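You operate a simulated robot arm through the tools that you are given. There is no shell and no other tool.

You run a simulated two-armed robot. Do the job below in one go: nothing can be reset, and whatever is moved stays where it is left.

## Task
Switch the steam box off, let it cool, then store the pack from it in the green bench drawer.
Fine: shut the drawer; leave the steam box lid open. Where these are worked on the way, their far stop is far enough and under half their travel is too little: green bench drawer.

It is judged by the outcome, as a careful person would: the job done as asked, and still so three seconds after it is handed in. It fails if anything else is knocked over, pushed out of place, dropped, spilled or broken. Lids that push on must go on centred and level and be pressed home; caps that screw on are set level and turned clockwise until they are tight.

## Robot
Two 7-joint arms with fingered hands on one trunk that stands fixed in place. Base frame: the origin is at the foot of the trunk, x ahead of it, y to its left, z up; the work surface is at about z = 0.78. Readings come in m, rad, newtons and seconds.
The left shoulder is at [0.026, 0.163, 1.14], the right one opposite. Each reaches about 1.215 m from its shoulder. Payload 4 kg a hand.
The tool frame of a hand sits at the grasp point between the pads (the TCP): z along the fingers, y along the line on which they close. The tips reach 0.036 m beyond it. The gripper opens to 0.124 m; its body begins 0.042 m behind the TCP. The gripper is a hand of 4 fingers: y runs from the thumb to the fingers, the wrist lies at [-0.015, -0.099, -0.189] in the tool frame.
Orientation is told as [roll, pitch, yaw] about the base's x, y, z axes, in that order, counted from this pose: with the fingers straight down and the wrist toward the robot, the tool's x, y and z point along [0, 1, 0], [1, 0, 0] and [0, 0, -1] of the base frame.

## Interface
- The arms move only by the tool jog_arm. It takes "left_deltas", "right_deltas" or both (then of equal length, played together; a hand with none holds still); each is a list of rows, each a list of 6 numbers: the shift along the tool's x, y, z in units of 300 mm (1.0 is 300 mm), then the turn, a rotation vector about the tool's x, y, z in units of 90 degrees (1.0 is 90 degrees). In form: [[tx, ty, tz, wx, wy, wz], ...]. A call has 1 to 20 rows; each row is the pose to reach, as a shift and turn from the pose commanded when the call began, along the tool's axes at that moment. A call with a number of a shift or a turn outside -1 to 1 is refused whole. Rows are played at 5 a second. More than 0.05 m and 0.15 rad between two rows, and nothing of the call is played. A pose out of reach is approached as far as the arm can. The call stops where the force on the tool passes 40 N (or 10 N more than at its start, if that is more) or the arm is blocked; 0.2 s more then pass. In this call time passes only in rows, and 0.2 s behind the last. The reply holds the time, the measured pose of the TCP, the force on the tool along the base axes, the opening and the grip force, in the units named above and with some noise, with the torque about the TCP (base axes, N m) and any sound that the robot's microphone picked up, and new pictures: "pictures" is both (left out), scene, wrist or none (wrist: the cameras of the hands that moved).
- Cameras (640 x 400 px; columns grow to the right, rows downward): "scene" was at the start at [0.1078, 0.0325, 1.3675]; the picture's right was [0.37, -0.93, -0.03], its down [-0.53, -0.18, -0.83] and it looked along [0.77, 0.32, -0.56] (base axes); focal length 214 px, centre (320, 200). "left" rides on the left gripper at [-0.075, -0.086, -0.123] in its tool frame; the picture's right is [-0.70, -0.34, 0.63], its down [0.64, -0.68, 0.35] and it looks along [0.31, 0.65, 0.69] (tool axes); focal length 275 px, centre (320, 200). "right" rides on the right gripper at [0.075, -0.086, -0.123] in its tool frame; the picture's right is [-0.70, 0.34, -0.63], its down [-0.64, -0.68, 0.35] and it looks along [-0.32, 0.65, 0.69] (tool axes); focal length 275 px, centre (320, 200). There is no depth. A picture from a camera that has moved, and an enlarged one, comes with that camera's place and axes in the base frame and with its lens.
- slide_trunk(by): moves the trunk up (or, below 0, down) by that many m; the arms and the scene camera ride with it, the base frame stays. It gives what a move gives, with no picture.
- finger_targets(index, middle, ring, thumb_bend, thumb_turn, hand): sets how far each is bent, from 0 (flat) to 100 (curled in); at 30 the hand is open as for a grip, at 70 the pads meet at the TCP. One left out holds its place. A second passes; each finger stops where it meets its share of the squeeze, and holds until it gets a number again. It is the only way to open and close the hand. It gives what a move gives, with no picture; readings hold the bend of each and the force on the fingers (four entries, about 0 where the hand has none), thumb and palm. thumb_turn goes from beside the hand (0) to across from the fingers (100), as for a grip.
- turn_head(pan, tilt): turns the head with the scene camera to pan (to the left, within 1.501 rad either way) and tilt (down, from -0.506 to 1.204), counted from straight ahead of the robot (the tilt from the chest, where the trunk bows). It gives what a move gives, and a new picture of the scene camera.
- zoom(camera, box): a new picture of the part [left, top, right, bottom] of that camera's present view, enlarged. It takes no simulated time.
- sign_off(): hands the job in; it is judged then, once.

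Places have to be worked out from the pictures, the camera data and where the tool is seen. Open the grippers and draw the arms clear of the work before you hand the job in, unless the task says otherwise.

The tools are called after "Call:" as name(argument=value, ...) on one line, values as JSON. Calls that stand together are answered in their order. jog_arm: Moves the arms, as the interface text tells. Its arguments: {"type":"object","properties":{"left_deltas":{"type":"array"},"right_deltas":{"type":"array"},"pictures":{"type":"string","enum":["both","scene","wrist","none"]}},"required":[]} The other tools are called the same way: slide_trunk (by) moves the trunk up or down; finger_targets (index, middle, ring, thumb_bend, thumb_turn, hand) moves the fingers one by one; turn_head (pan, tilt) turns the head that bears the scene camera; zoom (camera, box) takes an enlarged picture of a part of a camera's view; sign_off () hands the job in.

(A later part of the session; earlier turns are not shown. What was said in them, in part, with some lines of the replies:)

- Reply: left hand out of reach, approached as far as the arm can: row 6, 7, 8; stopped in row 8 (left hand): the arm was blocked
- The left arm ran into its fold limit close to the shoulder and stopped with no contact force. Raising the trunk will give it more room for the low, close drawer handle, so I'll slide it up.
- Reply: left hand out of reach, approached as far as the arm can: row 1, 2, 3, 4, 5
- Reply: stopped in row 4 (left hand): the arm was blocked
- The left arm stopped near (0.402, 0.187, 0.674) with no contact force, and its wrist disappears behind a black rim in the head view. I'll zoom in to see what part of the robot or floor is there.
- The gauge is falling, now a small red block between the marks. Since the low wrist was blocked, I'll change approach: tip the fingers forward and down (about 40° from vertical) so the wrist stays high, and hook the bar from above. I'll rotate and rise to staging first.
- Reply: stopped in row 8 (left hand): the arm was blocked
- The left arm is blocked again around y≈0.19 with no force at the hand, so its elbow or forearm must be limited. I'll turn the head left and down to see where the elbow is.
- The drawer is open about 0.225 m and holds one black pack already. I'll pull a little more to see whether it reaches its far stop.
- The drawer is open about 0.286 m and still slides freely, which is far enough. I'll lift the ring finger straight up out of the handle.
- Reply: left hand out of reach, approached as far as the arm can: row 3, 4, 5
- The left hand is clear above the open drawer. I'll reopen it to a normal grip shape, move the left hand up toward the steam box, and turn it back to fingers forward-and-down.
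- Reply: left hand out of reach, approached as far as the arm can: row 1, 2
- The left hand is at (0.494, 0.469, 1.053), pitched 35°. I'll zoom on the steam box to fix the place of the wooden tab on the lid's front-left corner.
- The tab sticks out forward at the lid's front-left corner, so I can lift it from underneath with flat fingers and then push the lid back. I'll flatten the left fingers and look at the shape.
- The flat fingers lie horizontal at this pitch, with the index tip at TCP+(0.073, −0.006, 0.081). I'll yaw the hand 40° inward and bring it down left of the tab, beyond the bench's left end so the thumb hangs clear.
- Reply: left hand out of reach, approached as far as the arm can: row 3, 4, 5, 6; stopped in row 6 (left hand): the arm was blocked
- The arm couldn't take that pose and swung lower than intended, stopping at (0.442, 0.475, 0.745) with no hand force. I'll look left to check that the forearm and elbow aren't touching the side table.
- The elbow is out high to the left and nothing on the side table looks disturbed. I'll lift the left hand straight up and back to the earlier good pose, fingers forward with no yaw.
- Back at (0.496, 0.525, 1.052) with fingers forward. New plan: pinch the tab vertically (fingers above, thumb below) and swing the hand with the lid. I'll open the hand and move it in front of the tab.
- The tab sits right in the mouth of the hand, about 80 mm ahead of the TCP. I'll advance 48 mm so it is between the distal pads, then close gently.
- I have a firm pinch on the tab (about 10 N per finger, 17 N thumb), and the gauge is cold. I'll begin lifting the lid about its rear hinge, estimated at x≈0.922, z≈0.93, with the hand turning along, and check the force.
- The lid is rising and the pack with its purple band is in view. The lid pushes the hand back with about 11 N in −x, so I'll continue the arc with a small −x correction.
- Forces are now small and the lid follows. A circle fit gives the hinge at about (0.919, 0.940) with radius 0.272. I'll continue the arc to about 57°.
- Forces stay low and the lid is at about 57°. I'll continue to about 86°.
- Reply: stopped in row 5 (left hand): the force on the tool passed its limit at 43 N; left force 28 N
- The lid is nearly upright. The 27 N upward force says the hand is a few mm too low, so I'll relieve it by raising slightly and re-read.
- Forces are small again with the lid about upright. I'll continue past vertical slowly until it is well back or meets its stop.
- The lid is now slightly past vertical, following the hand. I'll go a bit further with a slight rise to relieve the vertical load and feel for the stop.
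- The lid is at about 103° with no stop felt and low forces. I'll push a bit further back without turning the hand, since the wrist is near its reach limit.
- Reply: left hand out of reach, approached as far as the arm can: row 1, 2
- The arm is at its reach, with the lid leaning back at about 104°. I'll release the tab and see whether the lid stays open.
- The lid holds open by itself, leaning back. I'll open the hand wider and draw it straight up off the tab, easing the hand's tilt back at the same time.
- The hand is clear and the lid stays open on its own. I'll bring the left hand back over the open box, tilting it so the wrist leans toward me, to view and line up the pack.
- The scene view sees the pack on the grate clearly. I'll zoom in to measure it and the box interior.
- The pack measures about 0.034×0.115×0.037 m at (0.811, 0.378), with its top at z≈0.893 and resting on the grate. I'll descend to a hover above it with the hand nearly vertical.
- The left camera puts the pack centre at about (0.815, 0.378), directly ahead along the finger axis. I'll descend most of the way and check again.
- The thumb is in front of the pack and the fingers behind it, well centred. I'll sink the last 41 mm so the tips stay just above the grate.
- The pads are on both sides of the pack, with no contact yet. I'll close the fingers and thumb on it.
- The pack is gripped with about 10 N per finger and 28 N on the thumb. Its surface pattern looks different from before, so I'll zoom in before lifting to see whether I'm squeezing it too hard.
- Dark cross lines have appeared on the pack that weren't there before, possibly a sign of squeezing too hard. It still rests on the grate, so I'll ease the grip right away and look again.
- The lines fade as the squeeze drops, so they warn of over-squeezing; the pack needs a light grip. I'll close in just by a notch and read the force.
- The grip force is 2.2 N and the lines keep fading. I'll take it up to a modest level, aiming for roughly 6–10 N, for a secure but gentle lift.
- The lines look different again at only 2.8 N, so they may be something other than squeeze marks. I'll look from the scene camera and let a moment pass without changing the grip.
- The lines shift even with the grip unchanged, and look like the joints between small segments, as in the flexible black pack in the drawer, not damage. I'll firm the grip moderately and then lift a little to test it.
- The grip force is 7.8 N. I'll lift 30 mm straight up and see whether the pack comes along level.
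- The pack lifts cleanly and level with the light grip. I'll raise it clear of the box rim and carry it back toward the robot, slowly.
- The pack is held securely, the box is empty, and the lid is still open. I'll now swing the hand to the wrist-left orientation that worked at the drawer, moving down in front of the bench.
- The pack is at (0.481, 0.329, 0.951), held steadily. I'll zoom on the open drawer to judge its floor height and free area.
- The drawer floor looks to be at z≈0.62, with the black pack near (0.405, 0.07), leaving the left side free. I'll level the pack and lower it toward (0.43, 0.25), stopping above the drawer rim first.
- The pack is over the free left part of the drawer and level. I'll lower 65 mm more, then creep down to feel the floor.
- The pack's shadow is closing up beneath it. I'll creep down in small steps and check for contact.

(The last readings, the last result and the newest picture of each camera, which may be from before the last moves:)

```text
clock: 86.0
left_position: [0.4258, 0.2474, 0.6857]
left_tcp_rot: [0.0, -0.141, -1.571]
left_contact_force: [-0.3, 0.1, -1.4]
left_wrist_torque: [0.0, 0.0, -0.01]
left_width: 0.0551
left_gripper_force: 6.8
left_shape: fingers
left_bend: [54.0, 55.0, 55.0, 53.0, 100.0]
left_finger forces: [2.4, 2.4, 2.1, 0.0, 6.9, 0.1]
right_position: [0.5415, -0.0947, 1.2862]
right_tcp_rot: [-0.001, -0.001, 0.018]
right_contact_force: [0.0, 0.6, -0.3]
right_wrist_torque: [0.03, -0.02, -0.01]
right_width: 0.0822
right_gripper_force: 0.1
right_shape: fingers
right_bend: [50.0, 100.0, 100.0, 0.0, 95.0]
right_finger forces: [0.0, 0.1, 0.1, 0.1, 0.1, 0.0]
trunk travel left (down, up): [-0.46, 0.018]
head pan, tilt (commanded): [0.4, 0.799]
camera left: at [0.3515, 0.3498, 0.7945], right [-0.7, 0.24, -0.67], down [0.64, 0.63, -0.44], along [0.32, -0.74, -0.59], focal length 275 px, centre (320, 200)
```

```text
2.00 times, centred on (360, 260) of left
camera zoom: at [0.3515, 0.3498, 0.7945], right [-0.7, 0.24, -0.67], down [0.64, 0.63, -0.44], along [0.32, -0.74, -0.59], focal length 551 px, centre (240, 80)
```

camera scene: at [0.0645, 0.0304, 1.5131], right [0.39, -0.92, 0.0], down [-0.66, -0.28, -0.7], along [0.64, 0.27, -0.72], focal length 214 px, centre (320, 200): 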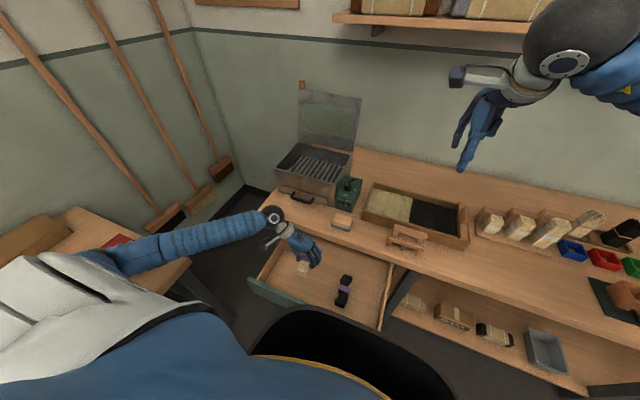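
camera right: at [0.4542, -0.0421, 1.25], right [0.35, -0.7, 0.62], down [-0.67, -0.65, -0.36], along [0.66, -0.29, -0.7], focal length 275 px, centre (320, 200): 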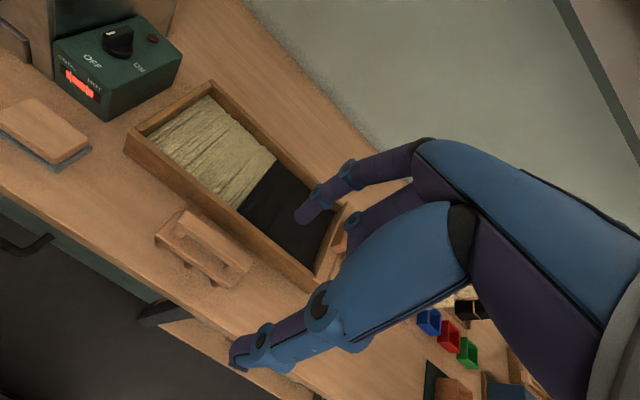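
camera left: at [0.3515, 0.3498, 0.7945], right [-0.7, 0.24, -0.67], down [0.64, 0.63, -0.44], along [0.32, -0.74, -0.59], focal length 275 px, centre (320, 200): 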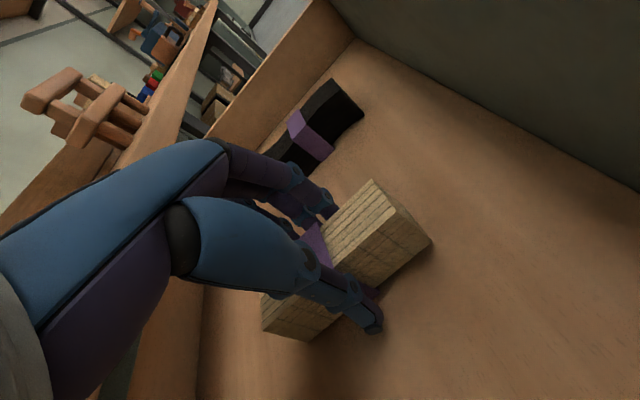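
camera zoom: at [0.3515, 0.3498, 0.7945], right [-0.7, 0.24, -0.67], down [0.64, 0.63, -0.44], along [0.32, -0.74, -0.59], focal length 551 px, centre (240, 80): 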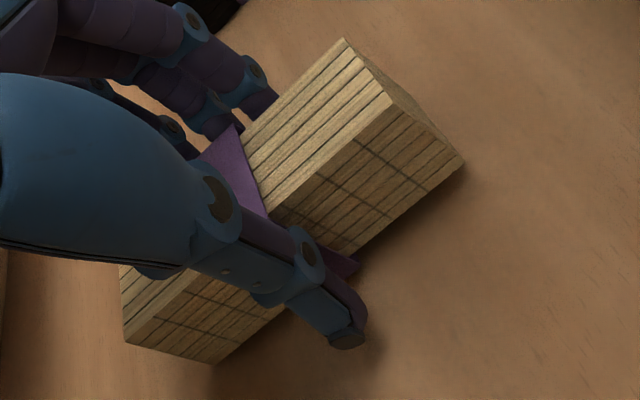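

Still a small gap. I'll continue creeping down 10 mm.

Call:
jog_arm(left_deltas=[[0, -0.0023, 0.0165, 0, 0, 0], [0, -0.0046, 0.033, 0, 0, 0]], pictures="none")

Call:
zoom(camera="left", box=[240, 160, 480, 360])

```text
clock: 86.6
left_position: [0.4276, 0.2469, 0.6772]
left_tcp_rot: [0.002, -0.141, -1.571]
left_contact_force: [-0.6, 3.7, 12.1]
left_wrist_torque: [-0.16, -0.05, -0.02]
left_width: 0.0567
left_gripper_force: 8.7
left_shape: fingers
left_bend: [54.0, 55.0, 55.0, 53.0, 100.0]
left_finger forces: [2.5, 2.6, 1.9, 0.0, 10.6, 0.0]
right_position: [0.5396, -0.0942, 1.2876]
right_tcp_rot: [-0.001, -0.002, 0.018]
right_contact_force: [0.3, 0.3, -0.3]
right_wrist_torque: [0.0, 0.01, 0.0]
right_width: 0.0826
right_gripper_force: 0.0
right_shape: fingers
right_bend: [50.0, 100.0, 100.0, 0.0, 95.0]
right_finger forces: [0.0, 0.1, 0.1, 0.1, 0.1, 0.0]
trunk travel left (down, up): [-0.46, 0.018]
head pan, tilt (commanded): [0.4, 0.799]
```

```text
2.00 times, centred on (360, 260) of left
camera zoom: at [0.3516, 0.3493, 0.7858], right [-0.7, 0.24, -0.68], down [0.65, 0.63, -0.44], along [0.32, -0.74, -0.59], focal length 551 px, centre (240, 80)
```

zoom: 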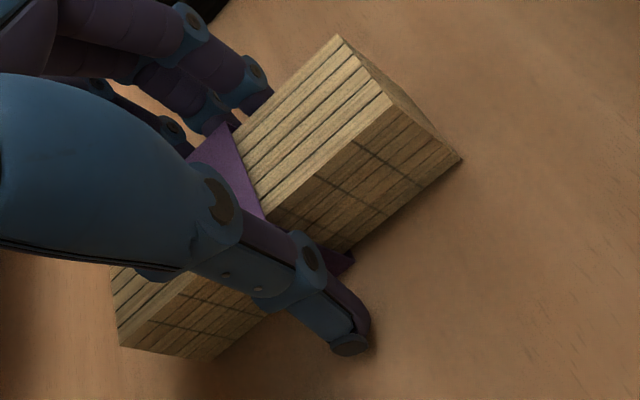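

Contact with the floor at 12 N, probably the thumb tip with the pack almost down. I'll back off 2 mm and open the hand gently.

Call:
jog_arm(left_deltas=[[0, 0.001, -0.007, 0, 0, 0]], pictures="none")

Call:
finger_targets(hand="left", index=50, middle=51, ring=51, thumb_bend=49)

Call:
zoom(camera="left", box=[240, 160, 480, 360])

```text
clock: 87.0
left_position: [0.4271, 0.2479, 0.6786]
left_tcp_rot: [-0.001, -0.141, -1.57]
left_contact_force: [1.4, 1.1, 2.6]
left_wrist_torque: [-0.06, -0.05, 0.01]
left_width: 0.0564
left_gripper_force: 7.5
left_shape: fingers
left_bend: [54.0, 55.0, 55.0, 53.0, 100.0]
left_finger forces: [2.6, 2.6, 2.0, 0.0, 8.0, 0.0]
right_position: [0.5408, -0.0948, 1.2869]
right_tcp_rot: [-0.002, -0.001, 0.018]
right_contact_force: [-0.7, 0.1, 0.6]
right_wrist_torque: [0.01, -0.01, -0.02]
right_width: 0.0825
right_gripper_force: 0.1
right_shape: fingers
right_bend: [50.0, 100.0, 100.0, 0.0, 95.0]
right_finger forces: [0.0, 0.0, 0.0, 0.0, 0.0, 0.0]
trunk travel left (down, up): [-0.46, 0.018]
head pan, tilt (commanded): [0.4, 0.799]
```

```text
clock: 88.0
left_position: [0.4267, 0.2473, 0.6789]
left_tcp_rot: [0.0, -0.141, -1.571]
left_contact_force: [0.4, 0.3, 0.2]
left_wrist_torque: [0.02, 0.0, -0.03]
left_width: 0.0633
left_gripper_force: 0.0
left_shape: fingers
left_bend: [50.0, 51.0, 51.0, 49.0, 100.0]
left_finger forces: [0.1, 0.1, 0.0, 0.1, 0.0, 0.1]
right_position: [0.5402, -0.0949, 1.2867]
right_tcp_rot: [-0.001, -0.002, 0.018]
right_contact_force: [-0.5, -0.9, 0.3]
right_wrist_torque: [0.01, -0.01, 0.01]
right_width: 0.0825
right_gripper_force: 0.0
right_shape: fingers
right_bend: [50.0, 100.0, 100.0, 0.0, 95.0]
right_finger forces: [0.0, 0.0, 0.1, 0.1, 0.0, 0.0]
trunk travel left (down, up): [-0.46, 0.018]
head pan, tilt (commanded): [0.4, 0.799]
```

```text
2.00 times, centred on (360, 260) of left
camera zoom: at [0.3513, 0.3493, 0.7872], right [-0.7, 0.24, -0.67], down [0.64, 0.63, -0.44], along [0.32, -0.74, -0.59], focal length 551 px, centre (240, 80)
```

zoom: 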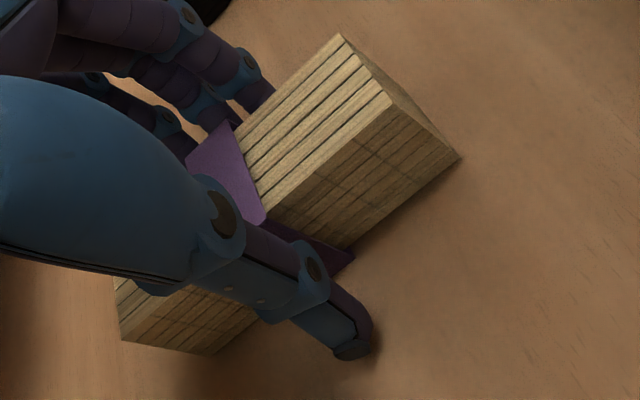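

The pack is released and sits on the drawer floor. I'll open the hand further and lift straight up out of the drawer.

Call:
jog_arm(left_deltas=[[0, 0.002, -0.015, 0, 0, 0]], pictures="none")

Call:
finger_targets(hand="left", index=38, middle=38, ring=38, thumb_bend=30)

Call:
jog_arm(left_deltas=[[0, 0.019, -0.132, 0, 0, 0], [0, 0.037, -0.264, 0, 0, 0], [0, 0.056, -0.396, 0, 0, 0], [0, 0.074, -0.528, 0, 0, 0]], pictures="both")

Call:
zoom(camera="scene", box=[240, 200, 416, 330])

```text
clock: 88.4
left_position: [0.4274, 0.2474, 0.6828]
left_tcp_rot: [0.0, -0.14, -1.57]
left_contact_force: [-0.6, -0.1, 0.6]
left_wrist_torque: [0.02, -0.01, -0.03]
left_width: 0.0631
left_gripper_force: 0.0
left_shape: fingers
left_bend: [50.0, 51.0, 51.0, 49.0, 100.0]
left_finger forces: [0.0, 0.1, 0.1, 0.1, 0.0, 0.0]
right_position: [0.5398, -0.0948, 1.2865]
right_tcp_rot: [0.001, -0.001, 0.019]
right_contact_force: [-0.1, 0.3, -1.1]
right_wrist_torque: [-0.02, 0.01, 0.0]
right_width: 0.0824
right_gripper_force: 0.0
right_shape: fingers
right_bend: [50.0, 100.0, 100.0, 0.0, 95.0]
right_finger forces: [0.0, 0.1, 0.0, 0.1, 0.0, 0.0]
trunk travel left (down, up): [-0.46, 0.018]
head pan, tilt (commanded): [0.4, 0.799]
```

```text
clock: 89.4
left_position: [0.4271, 0.2482, 0.6821]
left_tcp_rot: [0.001, -0.141, -1.571]
left_contact_force: [-0.5, -0.1, -0.1]
left_wrist_torque: [-0.03, -0.01, 0.0]
left_width: 0.111
left_gripper_force: 0.0
left_shape: fingers
left_bend: [38.0, 38.0, 38.0, 30.0, 98.0]
left_finger forces: [0.0, 0.1, 0.0, 0.1, 0.0, 0.0]
right_position: [0.5406, -0.095, 1.2866]
right_tcp_rot: [0.0, -0.002, 0.019]
right_contact_force: [0.8, 0.2, -0.3]
right_wrist_torque: [-0.02, 0.0, 0.02]
right_width: 0.0827
right_gripper_force: 0.0
right_shape: fingers
right_bend: [50.0, 100.0, 100.0, 0.0, 95.0]
right_finger forces: [0.1, 0.1, 0.0, 0.0, 0.0, 0.0]
trunk travel left (down, up): [-0.46, 0.018]
head pan, tilt (commanded): [0.4, 0.799]
```

```text
clock: 90.4
left_position: [0.4263, 0.2476, 0.8426]
left_tcp_rot: [-0.002, -0.141, -1.57]
left_contact_force: [0.1, 0.9, 0.5]
left_wrist_torque: [-0.03, 0.02, 0.0]
left_width: 0.1107
left_gripper_force: 0.0
left_shape: fingers
left_bend: [38.0, 38.0, 38.0, 30.0, 98.0]
left_finger forces: [0.1, 0.1, 0.0, 0.1, 0.0, 0.0]
right_position: [0.5394, -0.0944, 1.2873]
right_tcp_rot: [0.0, -0.001, 0.017]
right_contact_force: [-0.2, -0.3, 0.0]
right_wrist_torque: [0.01, -0.01, -0.03]
right_width: 0.0827
right_gripper_force: 0.0
right_shape: fingers
right_bend: [50.0, 100.0, 100.0, 0.0, 95.0]
right_finger forces: [0.0, 0.0, 0.0, 0.0, 0.0, 0.0]
trunk travel left (down, up): [-0.46, 0.018]
head pan, tilt (commanded): [0.4, 0.799]
camera scene: at [0.0641, 0.03, 1.5133], right [0.39, -0.92, 0.0], down [-0.66, -0.28, -0.7], along [0.64, 0.27, -0.72], focal length 214 px, centre (320, 200)
camera left: at [0.3508, 0.3502, 0.9513], right [-0.7, 0.24, -0.67], down [0.64, 0.63, -0.44], along [0.31, -0.74, -0.59], focal length 275 px, centre (320, 200)
```

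scene: 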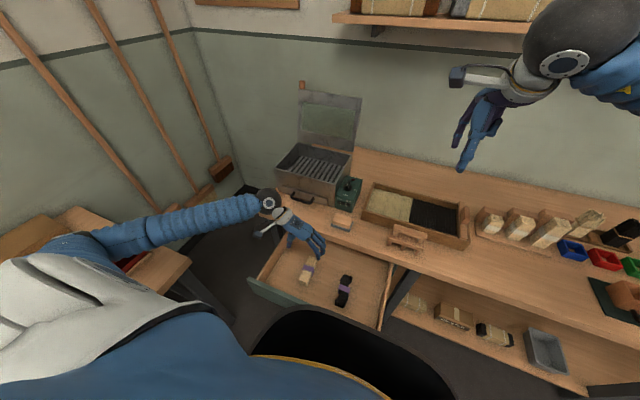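
left: 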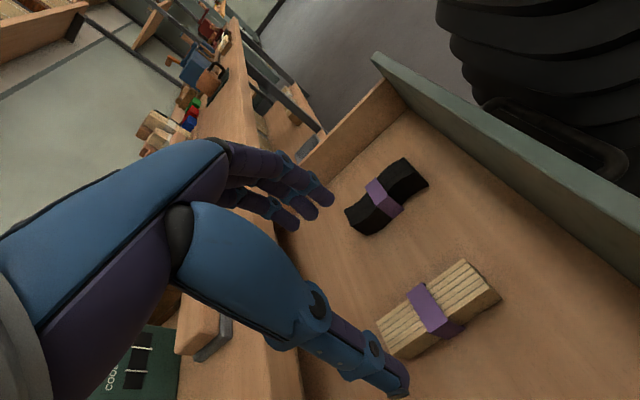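

```text
3.08 times, centred on (328, 265) of scene
camera zoom: at [0.0641, 0.03, 1.5133], right [0.39, -0.92, 0.0], down [-0.66, -0.28, -0.7], along [0.64, 0.27, -0.72], focal length 660 px, centre (295, 0)
```

zoom: 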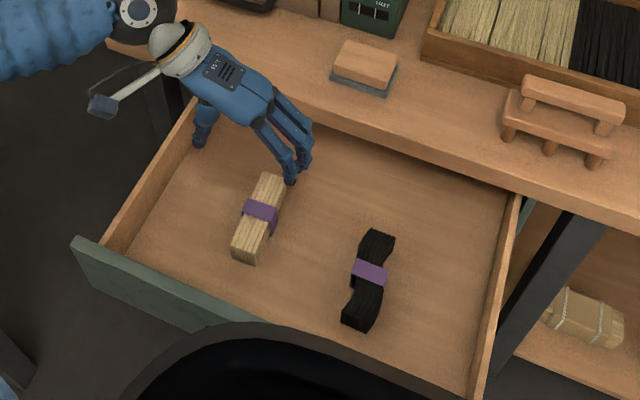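

The pack lies flat in the drawer beside the black one. To shut the drawer I'll bring the left fingers down on the robot's side of the front panel, left of the handle, and push it in; first I'll move over there.

Call:
jog_arm(left_deltas=[[-0.101, -0.052, -0.016, 0.0127, 0.019, 0.001], [-0.201, -0.104, -0.031, 0.0254, 0.0381, 0.003], [-0.302, -0.156, -0.047, 0.0381, 0.0571, 0.004], [-0.402, -0.207, -0.063, 0.0507, 0.0762, 0.005], [-0.503, -0.259, -0.079, 0.0634, 0.0952, 0.007], [-0.603, -0.311, -0.094, 0.0761, 0.1143, 0.008], [-0.704, -0.363, -0.11, 0.0888, 0.1333, 0.0093]], pictures="both")

Call:
zoom(camera="scene", box=[220, 210, 396, 330])

```text
clock: 92.0
left_position: [0.2152, 0.3636, 0.8593]
left_tcp_rot: [0.209, -0.003, -1.571]
left_contact_force: [0.2, -0.5, -0.5]
left_wrist_torque: [0.01, 0.01, 0.0]
left_width: 0.1108
left_gripper_force: 0.0
left_shape: fingers
left_bend: [38.0, 38.0, 38.0, 30.0, 98.0]
left_finger forces: [0.0, 0.1, 0.0, 0.0, 0.0, 0.1]
right_position: [0.5397, -0.0949, 1.2865]
right_tcp_rot: [0.0, -0.001, 0.017]
right_contact_force: [-0.2, -0.4, -0.6]
right_wrist_torque: [0.01, -0.02, -0.01]
right_width: 0.0828
right_gripper_force: 0.1
right_shape: fingers
right_bend: [50.0, 100.0, 100.0, 0.0, 95.0]
right_finger forces: [0.1, 0.0, 0.0, 0.1, 0.0, 0.0]
trunk travel left (down, up): [-0.46, 0.018]
head pan, tilt (commanded): [0.4, 0.799]
camera scene: at [0.0636, 0.0297, 1.5133], right [0.39, -0.92, 0.0], down [-0.66, -0.28, -0.7], along [0.64, 0.27, -0.72], focal length 214 px, centre (320, 200)
camera left: at [0.1158, 0.4493, 0.9631], right [-0.55, 0.34, -0.77], down [0.7, 0.68, -0.21], along [0.45, -0.65, -0.61], focal length 275 px, centre (320, 200)
```

scene: 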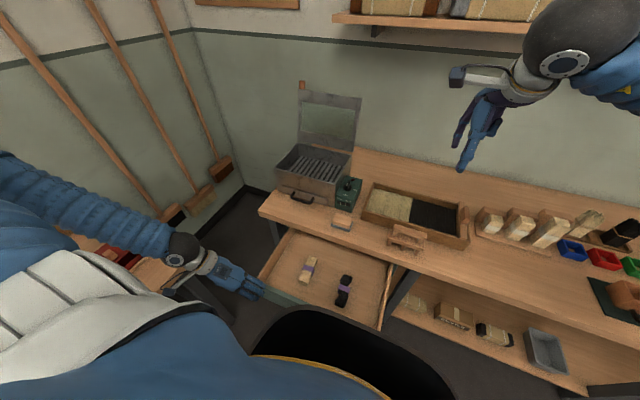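
left: 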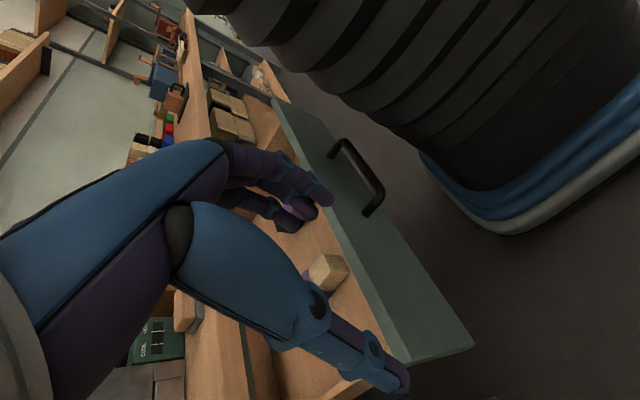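

```text
3.33 times, centred on (308, 270) of scene
camera zoom: at [0.0636, 0.0297, 1.5133], right [0.39, -0.92, 0.0], down [-0.66, -0.28, -0.7], along [0.64, 0.27, -0.72], focal length 715 px, centre (360, -33)
```

zoom: 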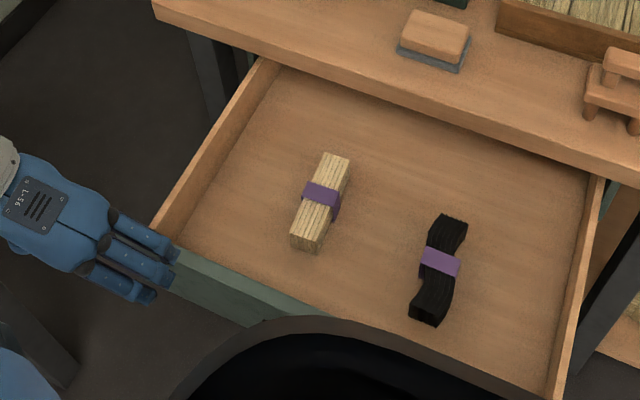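

The hand is just robot-side of the panel, left of the handle. I'll shift back 12 mm for clearance and lower the fingers in front of the panel.

Call:
jog_arm(left_deltas=[[-0.039, 0, -0.008, 0, 0, 0], [-0.067, 0, 0.122, 0, 0, 0], [-0.095, 0, 0.253, 0, 0, 0], [-0.122, 0, 0.383, 0, 0, 0], [-0.15, 0, 0.513, 0, 0, 0]], pictures="both")

Call:
zoom(camera="scene", box=[220, 210, 396, 330])

```text
clock: 93.2
left_position: [0.2039, 0.3621, 0.6993]
left_tcp_rot: [0.209, -0.002, -1.571]
left_contact_force: [-0.6, -0.3, 0.1]
left_wrist_torque: [0.02, -0.03, 0.01]
left_width: 0.1108
left_gripper_force: 0.0
left_shape: fingers
left_bend: [38.0, 38.0, 38.0, 30.0, 98.0]
left_finger forces: [0.1, 0.0, 0.0, 0.1, 0.1, 0.0]
left hand out of reach, approached as far as the arm can: row 1
right_position: [0.5412, -0.0942, 1.2869]
right_tcp_rot: [-0.002, -0.003, 0.019]
right_contact_force: [1.1, 0.2, 0.8]
right_wrist_torque: [0.01, -0.01, 0.0]
right_width: 0.0823
right_gripper_force: 0.1
right_shape: fingers
right_bend: [50.0, 100.0, 100.0, 0.0, 95.0]
right_finger forces: [0.1, 0.0, 0.1, 0.1, 0.0, 0.1]
trunk travel left (down, up): [-0.46, 0.018]
head pan, tilt (commanded): [0.4, 0.799]
camera scene: at [0.0644, 0.0313, 1.5131], right [0.39, -0.92, 0.0], down [-0.66, -0.28, -0.7], along [0.64, 0.27, -0.72], focal length 214 px, centre (320, 200)
camera left: at [0.1046, 0.4481, 0.8039], right [-0.55, 0.34, -0.76], down [0.7, 0.68, -0.21], along [0.45, -0.65, -0.61], focal length 275 px, centre (320, 200)
```

scene: 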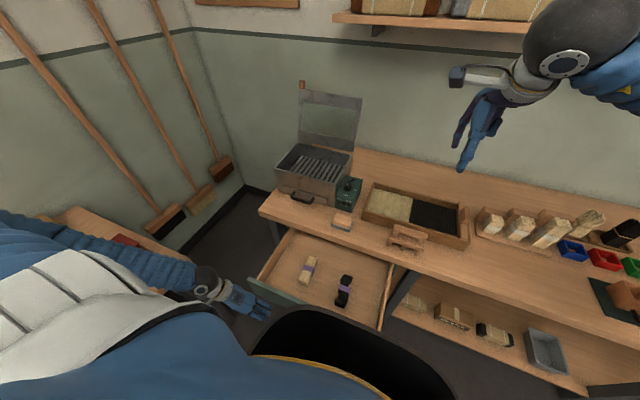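
left: 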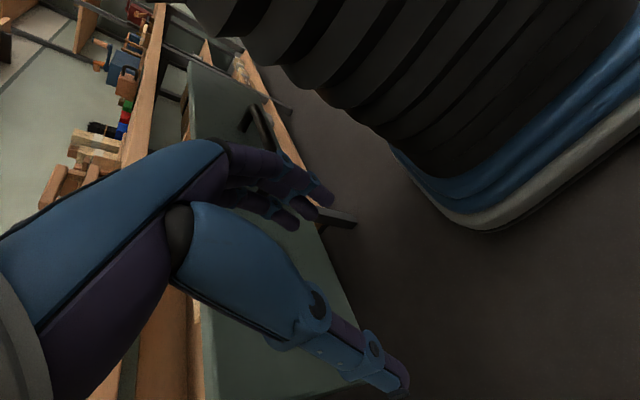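

```text
3.33 times, centred on (308, 270) of scene
camera zoom: at [0.0644, 0.0313, 1.5131], right [0.39, -0.92, 0.0], down [-0.66, -0.28, -0.7], along [0.64, 0.27, -0.72], focal length 715 px, centre (360, -33)
```

zoom: 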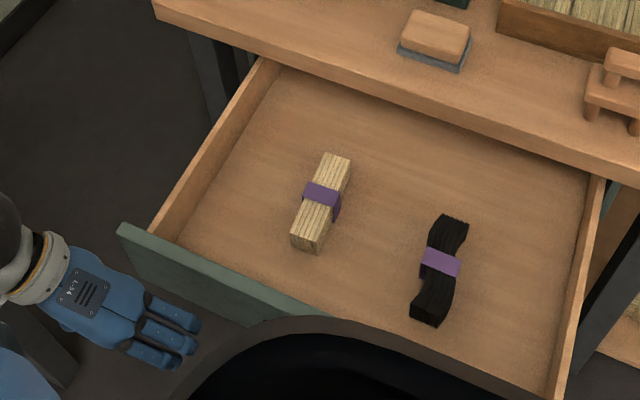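

The fingers are on the robot's side of the panel. I'll push the drawer in smoothly at a gentle pace, 0.2 m first.

Call:
jog_arm(left_deltas=[[0.065, 0, 0.014, 0, 0, 0], [0.13, 0, 0.028, 0, 0, 0], [0.196, 0, 0.042, 0, 0, 0], [0.261, 0, 0.055, 0, 0, 0], [0.326, 0, 0.069, 0, 0, 0], [0.391, 0, 0.083, 0, 0, 0], [0.456, 0, 0.097, 0, 0, 0], [0.522, 0, 0.111, 0, 0, 0], [0.587, 0, 0.125, 0, 0, 0], [0.652, 0, 0.139, 0, 0, 0]], pictures="both")

Call:
zoom(camera="scene", box=[240, 200, 416, 320])

```text
clock: 95.4
left_position: [0.4039, 0.3604, 0.7018]
left_tcp_rot: [0.21, -0.001, -1.57]
left_contact_force: [-0.2, 0.0, 0.5]
left_wrist_torque: [-0.01, 0.03, 0.02]
left_width: 0.1109
left_gripper_force: 0.1
left_shape: fingers
left_bend: [38.0, 38.0, 38.0, 30.0, 98.0]
left_finger forces: [0.0, 0.0, 0.0, 0.0, 0.1, 0.0]
right_position: [0.5411, -0.0945, 1.2869]
right_tcp_rot: [0.0, -0.002, 0.017]
right_contact_force: [0.2, -0.7, -0.2]
right_wrist_torque: [0.02, -0.02, 0.0]
right_width: 0.0825
right_gripper_force: 0.1
right_shape: fingers
right_bend: [50.0, 100.0, 100.0, 0.0, 95.0]
right_finger forces: [0.1, 0.1, 0.0, 0.1, 0.1, 0.0]
trunk travel left (down, up): [-0.46, 0.018]
head pan, tilt (commanded): [0.4, 0.799]
camera scene: at [0.0647, 0.0304, 1.5132], right [0.39, -0.92, 0.0], down [-0.66, -0.28, -0.7], along [0.64, 0.27, -0.72], focal length 214 px, centre (320, 200)
camera left: at [0.3049, 0.4462, 0.8047], right [-0.55, 0.34, -0.77], down [0.7, 0.68, -0.21], along [0.45, -0.65, -0.61], focal length 275 px, centre (320, 200)
```

scene: 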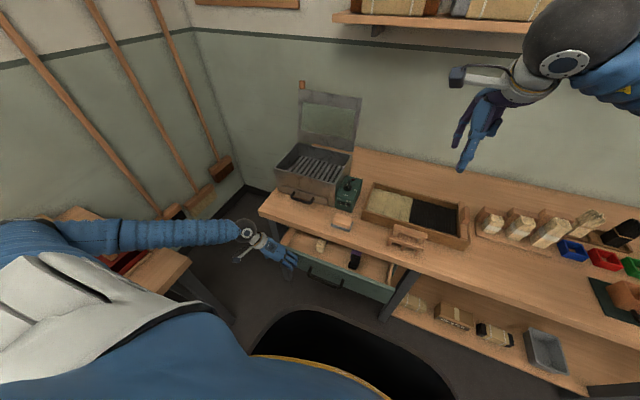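
left: 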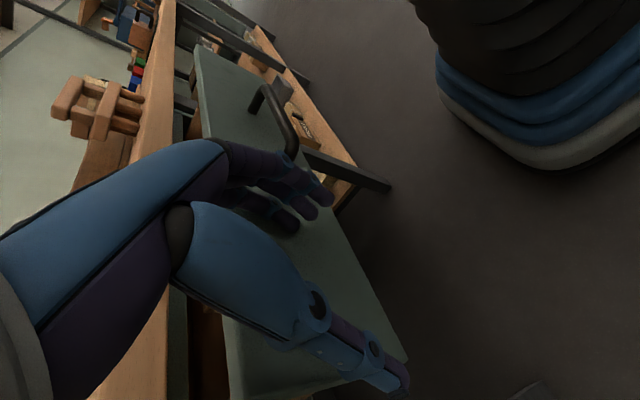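

```text
3.33 times, centred on (328, 260) of scene
camera zoom: at [0.0647, 0.0304, 1.5132], right [0.39, -0.92, 0.0], down [-0.66, -0.28, -0.7], along [0.64, 0.27, -0.72], focal length 715 px, centre (293, 0)
```

zoom: 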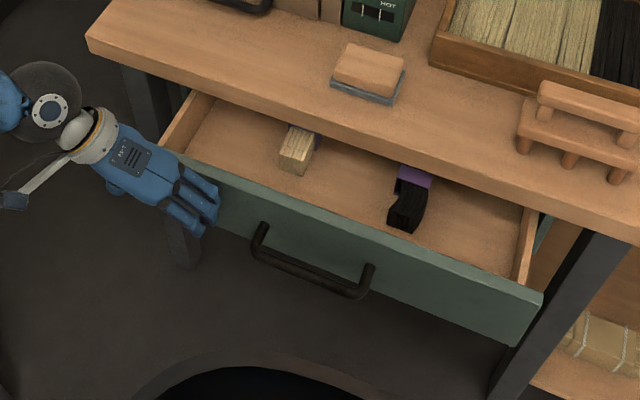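

The drawer is sliding in with both packs undisturbed. I'll tilt the fingers a little more so the knuckles clear the bench edge and push most of the remaining way.

Call:
jog_arm(left_deltas=[[0.048, 0, 0.017, 0, 0.03, 0], [0.096, 0, 0.034, 0, 0.06, 0], [0.144, 0, 0.051, 0, 0.0889, 0], [0.192, 0, 0.068, 0, 0.0889, 0], [0.24, 0, 0.085, 0, 0.0889, 0], [0.288, 0, 0.102, 0, 0.0889, 0]], pictures="both")

Call:
zoom(camera="scene", box=[240, 200, 416, 320])

```text
clock: 96.8
left_position: [0.4964, 0.3625, 0.6883]
left_tcp_rot: [0.348, -0.002, -1.57]
left_contact_force: [-0.3, 0.2, 0.2]
left_wrist_torque: [0.03, -0.01, -0.03]
left_width: 0.1111
left_gripper_force: 0.2
left_shape: fingers
left_bend: [38.0, 38.0, 38.0, 30.0, 98.0]
left_finger forces: [0.0, 0.1, 0.2, 0.1, 0.1, 0.1]
right_position: [0.5407, -0.0949, 1.2869]
right_tcp_rot: [0.001, -0.002, 0.016]
right_contact_force: [0.0, 0.2, -0.9]
right_wrist_torque: [0.0, 0.02, 0.03]
right_width: 0.0825
right_gripper_force: 0.1
right_shape: fingers
right_bend: [50.0, 100.0, 100.0, 0.0, 95.0]
right_finger forces: [0.1, 0.1, 0.2, 0.0, 0.0, 0.0]
trunk travel left (down, up): [-0.46, 0.018]
head pan, tilt (commanded): [0.4, 0.799]
camera scene: at [0.0648, 0.0303, 1.5131], right [0.39, -0.92, 0.0], down [-0.66, -0.28, -0.7], along [0.64, 0.27, -0.72], focal length 214 px, centre (320, 200)
camera left: at [0.3819, 0.4476, 0.7762], right [-0.44, 0.34, -0.83], down [0.72, 0.68, -0.1], along [0.53, -0.65, -0.54], focal length 275 px, centre (320, 200)
```

scene: 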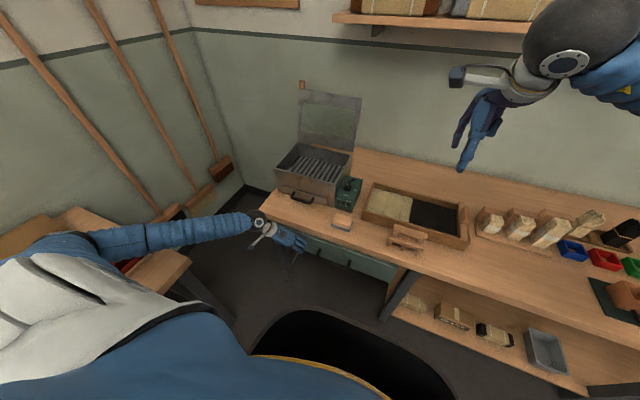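
left: 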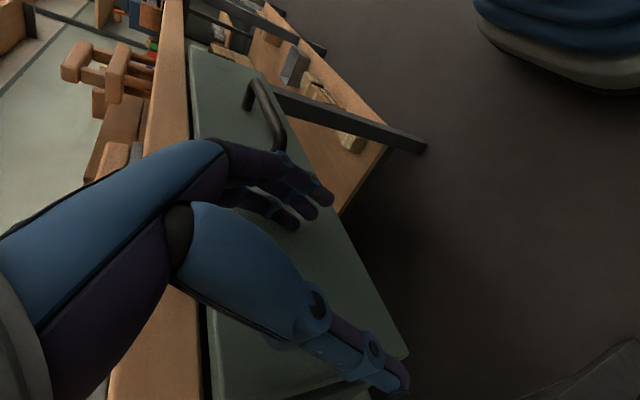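

```text
3.33 times, centred on (328, 260) of scene
camera zoom: at [0.0648, 0.0303, 1.5131], right [0.39, -0.92, 0.0], down [-0.66, -0.28, -0.7], along [0.64, 0.27, -0.72], focal length 715 px, centre (293, 0)
```

zoom: 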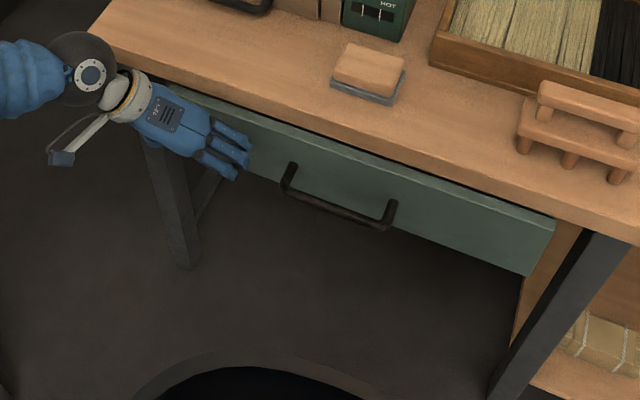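

It's almost shut, with a thin gap left. I'll push on in 4 mm steps and watch for the closing stop.

Call:
jog_arm(left_deltas=[[0.0125, 0, 0.0046, 0, 0, 0], [0.025, 0, 0.0091, 0, 0, 0], [0.0376, 0, 0.0137, 0, 0, 0]], pictures="none")

Call:
zoom(camera="scene", box=[280, 215, 410, 295])

```text
clock: 97.6
left_position: [0.5058, 0.3601, 0.6864]
left_tcp_rot: [0.351, -0.002, -1.57]
left_contact_force: [-1.2, 0.7, 0.0]
left_wrist_torque: [0.01, 0.03, -0.05]
left_width: 0.1109
left_gripper_force: 0.4
left_shape: fingers
left_bend: [38.0, 38.0, 38.0, 30.0, 98.0]
left_finger forces: [0.0, 0.1, 1.4, 0.0, 0.1, 0.1]
right_position: [0.5398, -0.0949, 1.2868]
right_tcp_rot: [-0.001, -0.003, 0.017]
right_contact_force: [0.3, -0.5, 0.6]
right_wrist_torque: [-0.01, 0.02, 0.02]
right_width: 0.0823
right_gripper_force: 0.0
right_shape: fingers
right_bend: [50.0, 100.0, 100.0, 0.0, 95.0]
right_finger forces: [0.0, 0.1, 0.0, 0.0, 0.0, 0.0]
trunk travel left (down, up): [-0.46, 0.018]
head pan, tilt (commanded): [0.4, 0.799]
```

```text
4.92 times, centred on (345, 255) of scene
camera zoom: at [0.0641, 0.0303, 1.5132], right [0.39, -0.92, 0.0], down [-0.66, -0.28, -0.7], along [0.64, 0.27, -0.72], focal length 1056 px, centre (197, -71)
```

zoom: 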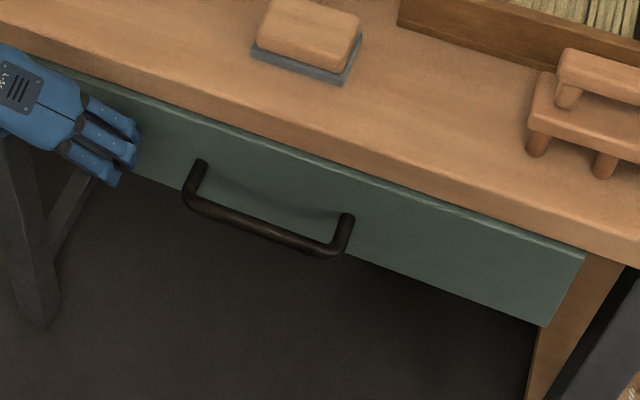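

A slight contact (1.2 N) is felt and the panel is nearly flush. I'll press a few millimetres more until it is firmly against its stop.

Call:
jog_arm(left_deltas=[[0.0125, 0, 0.0046, 0, 0, 0], [0.025, 0, 0.0091, 0, 0, 0], [0.0313, 0, 0.0114, 0, 0, 0]], pictures="none")

Call:
zoom(camera="scene", box=[280, 215, 410, 295])

```text
clock: 98.4
left_position: [0.5165, 0.3612, 0.6864]
left_tcp_rot: [0.349, -0.001, -1.572]
left_contact_force: [-9.5, 0.7, 2.6]
left_wrist_torque: [-0.14, 0.1, -0.53]
left_width: 0.1109
left_gripper_force: 4.3
left_shape: fingers
left_bend: [38.0, 38.0, 38.0, 30.0, 98.0]
left_finger forces: [0.0, 0.1, 9.1, 0.0, 0.0, 0.0]
right_position: [0.539, -0.0945, 1.2868]
right_tcp_rot: [0.0, -0.001, 0.016]
right_contact_force: [0.0, 0.1, -1.1]
right_wrist_torque: [0.0, 0.01, 0.0]
right_width: 0.0825
right_gripper_force: 0.0
right_shape: fingers
right_bend: [50.0, 100.0, 100.0, 0.0, 95.0]
right_finger forces: [0.0, 0.1, 0.1, 0.1, 0.1, 0.0]
trunk travel left (down, up): [-0.46, 0.018]
head pan, tilt (commanded): [0.4, 0.799]
```

```text
4.92 times, centred on (345, 255) of scene
camera zoom: at [0.0633, 0.0303, 1.5132], right [0.39, -0.92, 0.0], down [-0.66, -0.28, -0.7], along [0.64, 0.27, -0.72], focal length 1056 px, centre (197, -71)
```

zoom: 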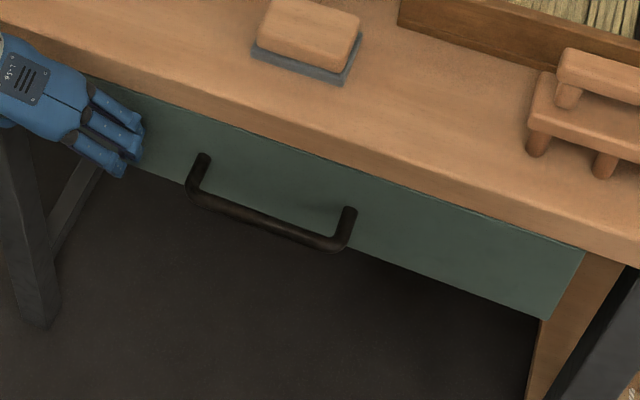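

The panel is flush and resists with 9.5 N, so it is at its stop. I'll give one last small press to confirm, then back off.

Call:
jog_arm(left_deltas=[[0.0094, 0, 0.0034, 0, 0, 0]], pictures="none")

Call:
jog_arm(left_deltas=[[-0.04, 0, -0.0146, 0, 0, 0], [-0.12, 0, -0.0437, 0, 0, 0], [-0.18, 0, -0.12, 0, 0, 0]], pictures="both")

Call:
zoom(camera="scene", box=[260, 200, 410, 295])

```text
clock: 98.8
left_position: [0.5172, 0.3603, 0.6861]
left_tcp_rot: [0.35, -0.004, -1.572]
left_contact_force: [-16.5, 1.0, 2.6]
left_wrist_torque: [-0.09, 0.27, -0.87]
left_width: 0.1109
left_gripper_force: 8.3
left_shape: fingers
left_bend: [38.0, 38.0, 38.0, 30.0, 98.0]
left_finger forces: [0.1, 0.0, 16.2, 0.1, 0.0, 0.1]
right_position: [0.5387, -0.094, 1.2882]
right_tcp_rot: [0.0, -0.002, 0.016]
right_contact_force: [0.0, -0.6, -0.8]
right_wrist_torque: [0.0, 0.0, -0.03]
right_width: 0.0827
right_gripper_force: 0.0
right_shape: fingers
right_bend: [50.0, 100.0, 100.0, 0.0, 95.0]
right_finger forces: [0.0, 0.0, 0.1, 0.0, 0.0, 0.1]
trunk travel left (down, up): [-0.46, 0.018]
head pan, tilt (commanded): [0.4, 0.799]
```

```text
clock: 99.6
left_position: [0.4558, 0.3596, 0.7035]
left_tcp_rot: [0.35, -0.001, -1.571]
left_contact_force: [-0.1, 0.4, 0.0]
left_wrist_torque: [-0.01, -0.01, 0.01]
left_width: 0.1107
left_gripper_force: 0.0
left_shape: fingers
left_bend: [38.0, 38.0, 38.0, 30.0, 98.0]
left_finger forces: [0.1, 0.0, 0.0, 0.1, 0.1, 0.0]
right_position: [0.5409, -0.0952, 1.2868]
right_tcp_rot: [0.001, -0.002, 0.019]
right_contact_force: [-0.6, 0.6, -0.6]
right_wrist_torque: [0.0, -0.03, 0.01]
right_width: 0.0825
right_gripper_force: 0.0
right_shape: fingers
right_bend: [50.0, 100.0, 100.0, 0.0, 95.0]
right_finger forces: [0.1, 0.1, 0.0, 0.1, 0.0, 0.1]
trunk travel left (down, up): [-0.46, 0.018]
head pan, tilt (commanded): [0.4, 0.799]
camera scene: at [0.0639, 0.03, 1.5133], right [0.39, -0.92, 0.0], down [-0.66, -0.28, -0.7], along [0.64, 0.27, -0.72], focal length 214 px, centre (320, 200)
camera left: at [0.3425, 0.4455, 0.7927], right [-0.44, 0.34, -0.83], down [0.72, 0.68, -0.1], along [0.53, -0.65, -0.54], focal length 275 px, centre (320, 200)
```

scene: 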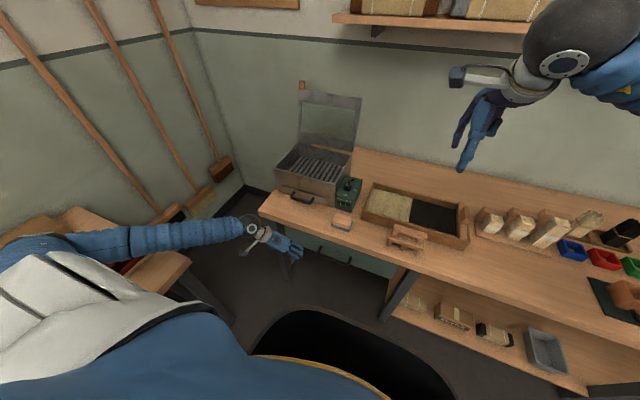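
left: 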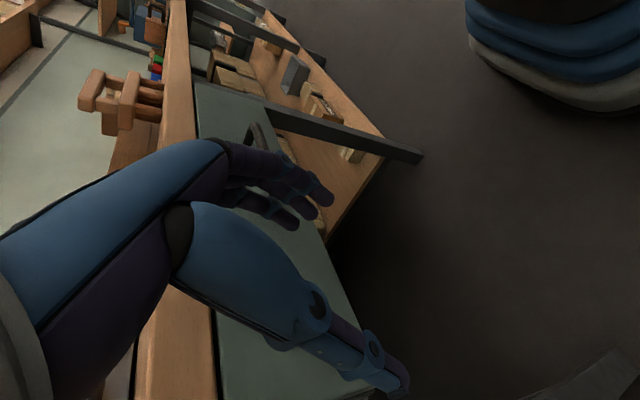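

```text
4.21 times, centred on (335, 248) of scene
camera zoom: at [0.0639, 0.03, 1.5133], right [0.39, -0.92, 0.0], down [-0.66, -0.28, -0.7], along [0.64, 0.27, -0.72], focal length 903 px, centre (257, 0)
```

zoom: 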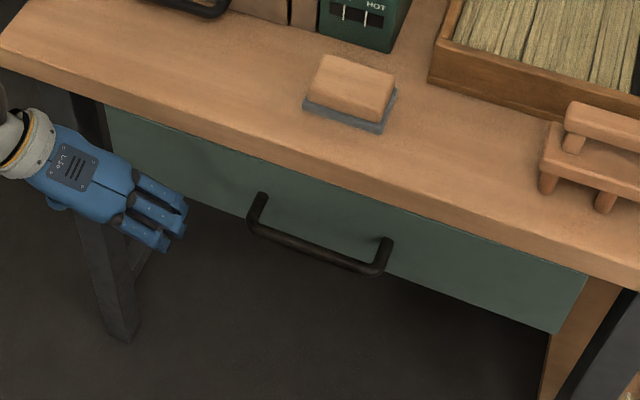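

The drawer is fully shut (16 N against the stop), the knob is at OFF and the lid stands open. I'll raise the left hand clear of the bench and reopen both hands.

Call:
jog_arm(left_deltas=[[0.038, -0.02, -0.142, 0, 0, 0], [0.075, -0.04, -0.285, 0, 0, 0], [0.113, -0.06, -0.427, 0, 0, 0], [0.15, -0.08, -0.57, 0, 0, 0], [0.188, -0.1, -0.712, 0, 0, 0]], pictures="none")

Call:
finger_targets(hand="left", index=30, middle=30, ring=30, thumb_bend=30, thumb_turn=98)

Call:
finger_targets(hand="right", index=30, middle=30, ring=30, thumb_bend=30, thumb_turn=98)

Call:
turn_head(pan=0.45, tilt=0.65)

```text
clock: 100.8
left_position: [0.4344, 0.3919, 0.9236]
left_tcp_rot: [0.35, -0.002, -1.571]
left_contact_force: [0.0, -0.1, -0.9]
left_wrist_torque: [0.03, -0.01, -0.01]
left_width: 0.111
left_gripper_force: 0.1
left_shape: fingers
left_bend: [38.0, 38.0, 38.0, 30.0, 98.0]
left_finger forces: [0.0, 0.0, 0.1, 0.1, 0.0, 0.0]
right_position: [0.5399, -0.0962, 1.2866]
right_tcp_rot: [0.001, -0.001, 0.017]
right_contact_force: [0.3, -0.1, -0.2]
right_wrist_torque: [-0.02, 0.0, 0.0]
right_width: 0.0824
right_gripper_force: 0.1
right_shape: fingers
right_bend: [50.0, 100.0, 100.0, 0.0, 95.0]
right_finger forces: [0.0, 0.0, 0.0, 0.1, 0.0, 0.0]
trunk travel left (down, up): [-0.46, 0.018]
head pan, tilt (commanded): [0.4, 0.799]
```

```text
clock: 101.8
left_position: [0.434, 0.3919, 0.9236]
left_tcp_rot: [0.348, -0.001, -1.571]
left_contact_force: [1.0, -0.2, 0.1]
left_wrist_torque: [0.01, 0.02, 0.0]
left_width: 0.1231
left_gripper_force: 0.1
left_shape: fingers
left_bend: [30.0, 30.0, 30.0, 30.0, 96.0]
left_finger forces: [0.0, 0.0, 0.1, 0.0, 0.0, 0.0]
right_position: [0.5413, -0.0948, 1.2859]
right_tcp_rot: [0.001, -0.001, 0.018]
right_contact_force: [-0.1, -0.6, -0.1]
right_wrist_torque: [-0.02, -0.01, -0.03]
right_width: 0.0827
right_gripper_force: 0.1
right_shape: fingers
right_bend: [50.0, 100.0, 100.0, 0.0, 95.0]
right_finger forces: [0.1, 0.1, 0.0, 0.0, 0.0, 0.1]
trunk travel left (down, up): [-0.46, 0.018]
head pan, tilt (commanded): [0.4, 0.799]
```

```text
clock: 102.8
left_position: [0.4338, 0.3918, 0.9232]
left_tcp_rot: [0.349, -0.002, -1.571]
left_contact_force: [0.0, -0.7, 0.4]
left_wrist_torque: [0.01, 0.02, -0.01]
left_width: 0.1232
left_gripper_force: 0.0
left_shape: fingers
left_bend: [30.0, 30.0, 30.0, 30.0, 96.0]
left_finger forces: [0.0, 0.0, 0.0, 0.0, 0.0, 0.1]
right_position: [0.5401, -0.0944, 1.2862]
right_tcp_rot: [0.001, -0.002, 0.018]
right_contact_force: [0.3, -0.1, 0.4]
right_wrist_torque: [0.0, -0.01, -0.02]
right_width: 0.1234
right_gripper_force: 0.0
right_shape: fingers
right_bend: [30.0, 30.0, 30.0, 30.0, 95.0]
right_finger forces: [0.1, 0.1, 0.0, 0.1, 0.1, 0.0]
trunk travel left (down, up): [-0.46, 0.018]
head pan, tilt (commanded): [0.4, 0.799]
```

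```text
clock: 103.5
left_position: [0.4334, 0.3925, 0.9232]
left_tcp_rot: [0.349, -0.003, -1.572]
left_contact_force: [-0.3, 0.1, 0.4]
left_wrist_torque: [0.0, -0.02, -0.02]
left_width: 0.1231
left_gripper_force: 0.0
left_shape: fingers
left_bend: [30.0, 30.0, 30.0, 30.0, 96.0]
left_finger forces: [0.0, 0.0, 0.0, 0.0, 0.1, 0.0]
right_position: [0.541, -0.0945, 1.2869]
right_tcp_rot: [0.001, -0.002, 0.016]
right_contact_force: [-0.5, 0.3, 0.3]
right_wrist_torque: [0.01, -0.02, 0.01]
right_width: 0.1233
right_gripper_force: 0.0
right_shape: fingers
right_bend: [30.0, 30.0, 30.0, 30.0, 95.0]
right_finger forces: [0.0, 0.0, 0.0, 0.0, 0.0, 0.1]
trunk travel left (down, up): [-0.46, 0.018]
head pan, tilt (commanded): [0.45, 0.649]
camera scene: at [0.0681, 0.0367, 1.5257], right [0.43, -0.9, 0.0], down [-0.55, -0.26, -0.8], along [0.72, 0.35, -0.61], focal length 214 px, centre (320, 200)
```

scene: 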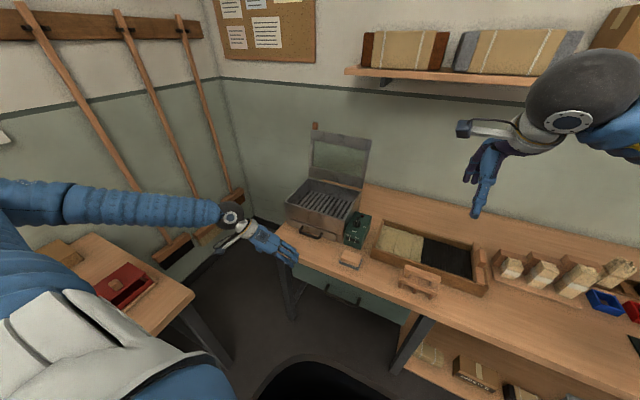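

Everything looks in order. I'll raise the left arm further away from the bench to a relaxed pose, then inspect the final state.

Call:
jog_arm(left_deltas=[[0.024, -0.03, -0.044, -0.0109, 0.0109, -0.0828], [0.048, -0.06, -0.087, -0.0218, 0.0218, -0.1656], [0.071, -0.09, -0.131, -0.0327, 0.0327, -0.2484], [0.095, -0.119, -0.175, -0.0436, 0.0436, -0.3312], [0.119, -0.149, -0.218, -0.0545, 0.0545, -0.414], [0.143, -0.179, -0.262, -0.0655, 0.0655, -0.4969], [0.166, -0.209, -0.306, -0.0764, 0.0764, -0.5797], [0.19, -0.239, -0.349, -0.0873, 0.0873, -0.6625], [0.214, -0.269, -0.393, -0.0982, 0.0982, -0.7453], [0.238, -0.298, -0.437, -0.1091, 0.1091, -0.8281], [0.261, -0.328, -0.48, -0.12, 0.12, -0.9109], [0.285, -0.358, -0.524, -0.1309, 0.1309, -0.9937]], pictures="scene")

Call:
zoom(camera="scene", box=[270, 110, 430, 230])

Call:
zoom(camera="scene", box=[260, 220, 500, 370])

Call:
zoom(camera="scene", box=[335, 205, 383, 250])

```text
clock: 106.1
left_position: [0.4643, 0.4998, 1.1011]
left_tcp_rot: [-0.002, -0.61, 0.006]
left_contact_force: [1.1, -0.4, -0.6]
left_wrist_torque: [-0.02, 0.0, -0.02]
left_width: 0.1233
left_gripper_force: 0.0
left_shape: fingers
left_bend: [30.0, 30.0, 30.0, 30.0, 96.0]
left_finger forces: [0.1, 0.1, 0.0, 0.0, 0.0, 0.0]
right_position: [0.5405, -0.0946, 1.2871]
right_tcp_rot: [0.002, -0.002, 0.017]
right_contact_force: [0.0, 0.5, 0.1]
right_wrist_torque: [-0.01, -0.01, 0.02]
right_width: 0.1232
right_gripper_force: 0.1
right_shape: fingers
right_bend: [30.0, 30.0, 30.0, 30.0, 95.0]
right_finger forces: [0.0, 0.0, 0.0, 0.1, 0.1, 0.0]
trunk travel left (down, up): [-0.46, 0.018]
head pan, tilt (commanded): [0.45, 0.649]
camera scene: at [0.0679, 0.0362, 1.5258], right [0.43, -0.9, 0.0], down [-0.55, -0.26, -0.8], along [0.72, 0.35, -0.61], focal length 214 px, centre (320, 200)
```

scene: 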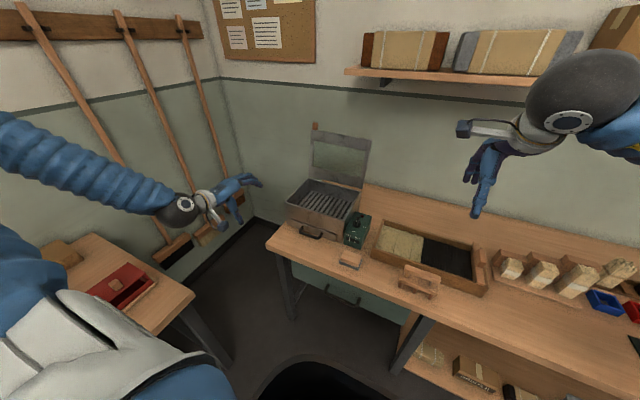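

```text
3.33 times, centred on (350, 170) of scene
camera zoom: at [0.0679, 0.0362, 1.5258], right [0.43, -0.9, 0.0], down [-0.55, -0.26, -0.8], along [0.72, 0.35, -0.61], focal length 715 px, centre (220, 300)
```

zoom: 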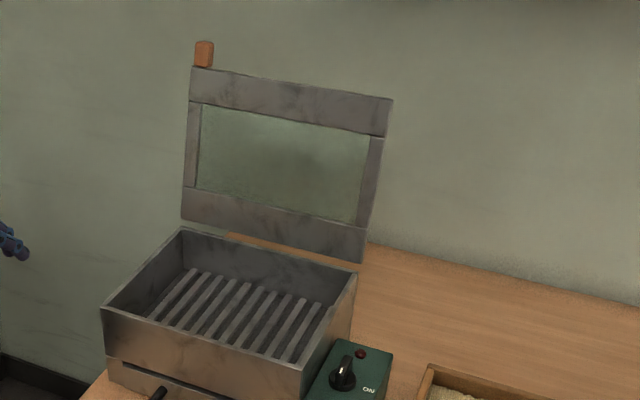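

```text
2.67 times, centred on (380, 295) of scene
camera zoom: at [0.0679, 0.0362, 1.5258], right [0.43, -0.9, 0.0], down [-0.55, -0.26, -0.8], along [0.72, 0.35, -0.61], focal length 572 px, centre (160, -53)
```

zoom: 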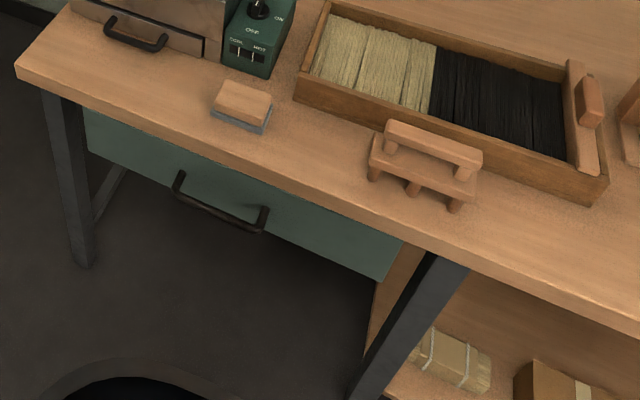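

```text
8.89 times, centred on (359, 228) of scene
camera zoom: at [0.0679, 0.0362, 1.5258], right [0.43, -0.9, 0.0], down [-0.55, -0.26, -0.8], along [0.72, 0.35, -0.61], focal length 1906 px, centre (-27, -44)
```

zoom: 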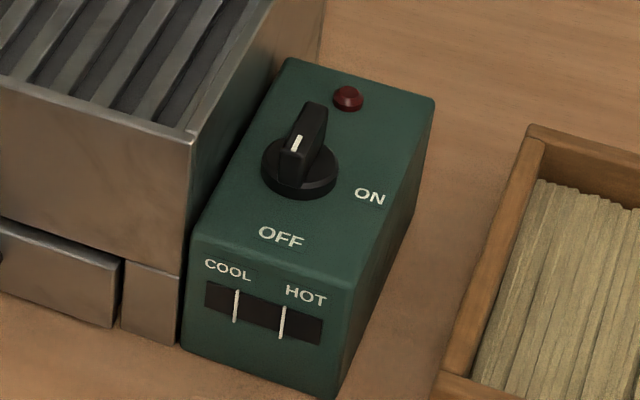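

The final check looks right: the knob is at OFF with the lamp out and the gauge cold. The box is empty with its lid standing open, the drawer is shut with the pack inside, the bench items are undisturbed, and both hands are open and clear. I'll hand the job in.

Call:
sign_off()

```text
The job is handed in.
```

The steam box is switched off and cooled, and its pack is in the green bench drawer, which is shut. I've handed the job in; no verdict came back with it.

- **Steam box:** I turned the knob to OFF, the lamp went out, and the gauge read cold before I touched the lid. The lid is open and stays up on its own.
- **Pack:** It lies flat on the left side of the drawer, next to a black pack that was already there.
- **Drawer:** I pulled it out about 0.29 m, short of its far stop but probably well past half its travel. After putting the pack in, I pushed it closed until it hit its stop.
- **Surroundings:** In the final pictures nothing on the bench looks moved. On the way, the left arm twice swung off its planned path near the drawer and side table. It met no force at the hand, and nothing looked disturbed.
- **Grip on the pack:** I first squeezed the pack with about 29 N and saw dark cross lines on it, so I eased to about 7 N. The lines kept changing with no change in grip, so I took them for joints between its segments, not damage.

Both hands are open and drawn clear of the work.
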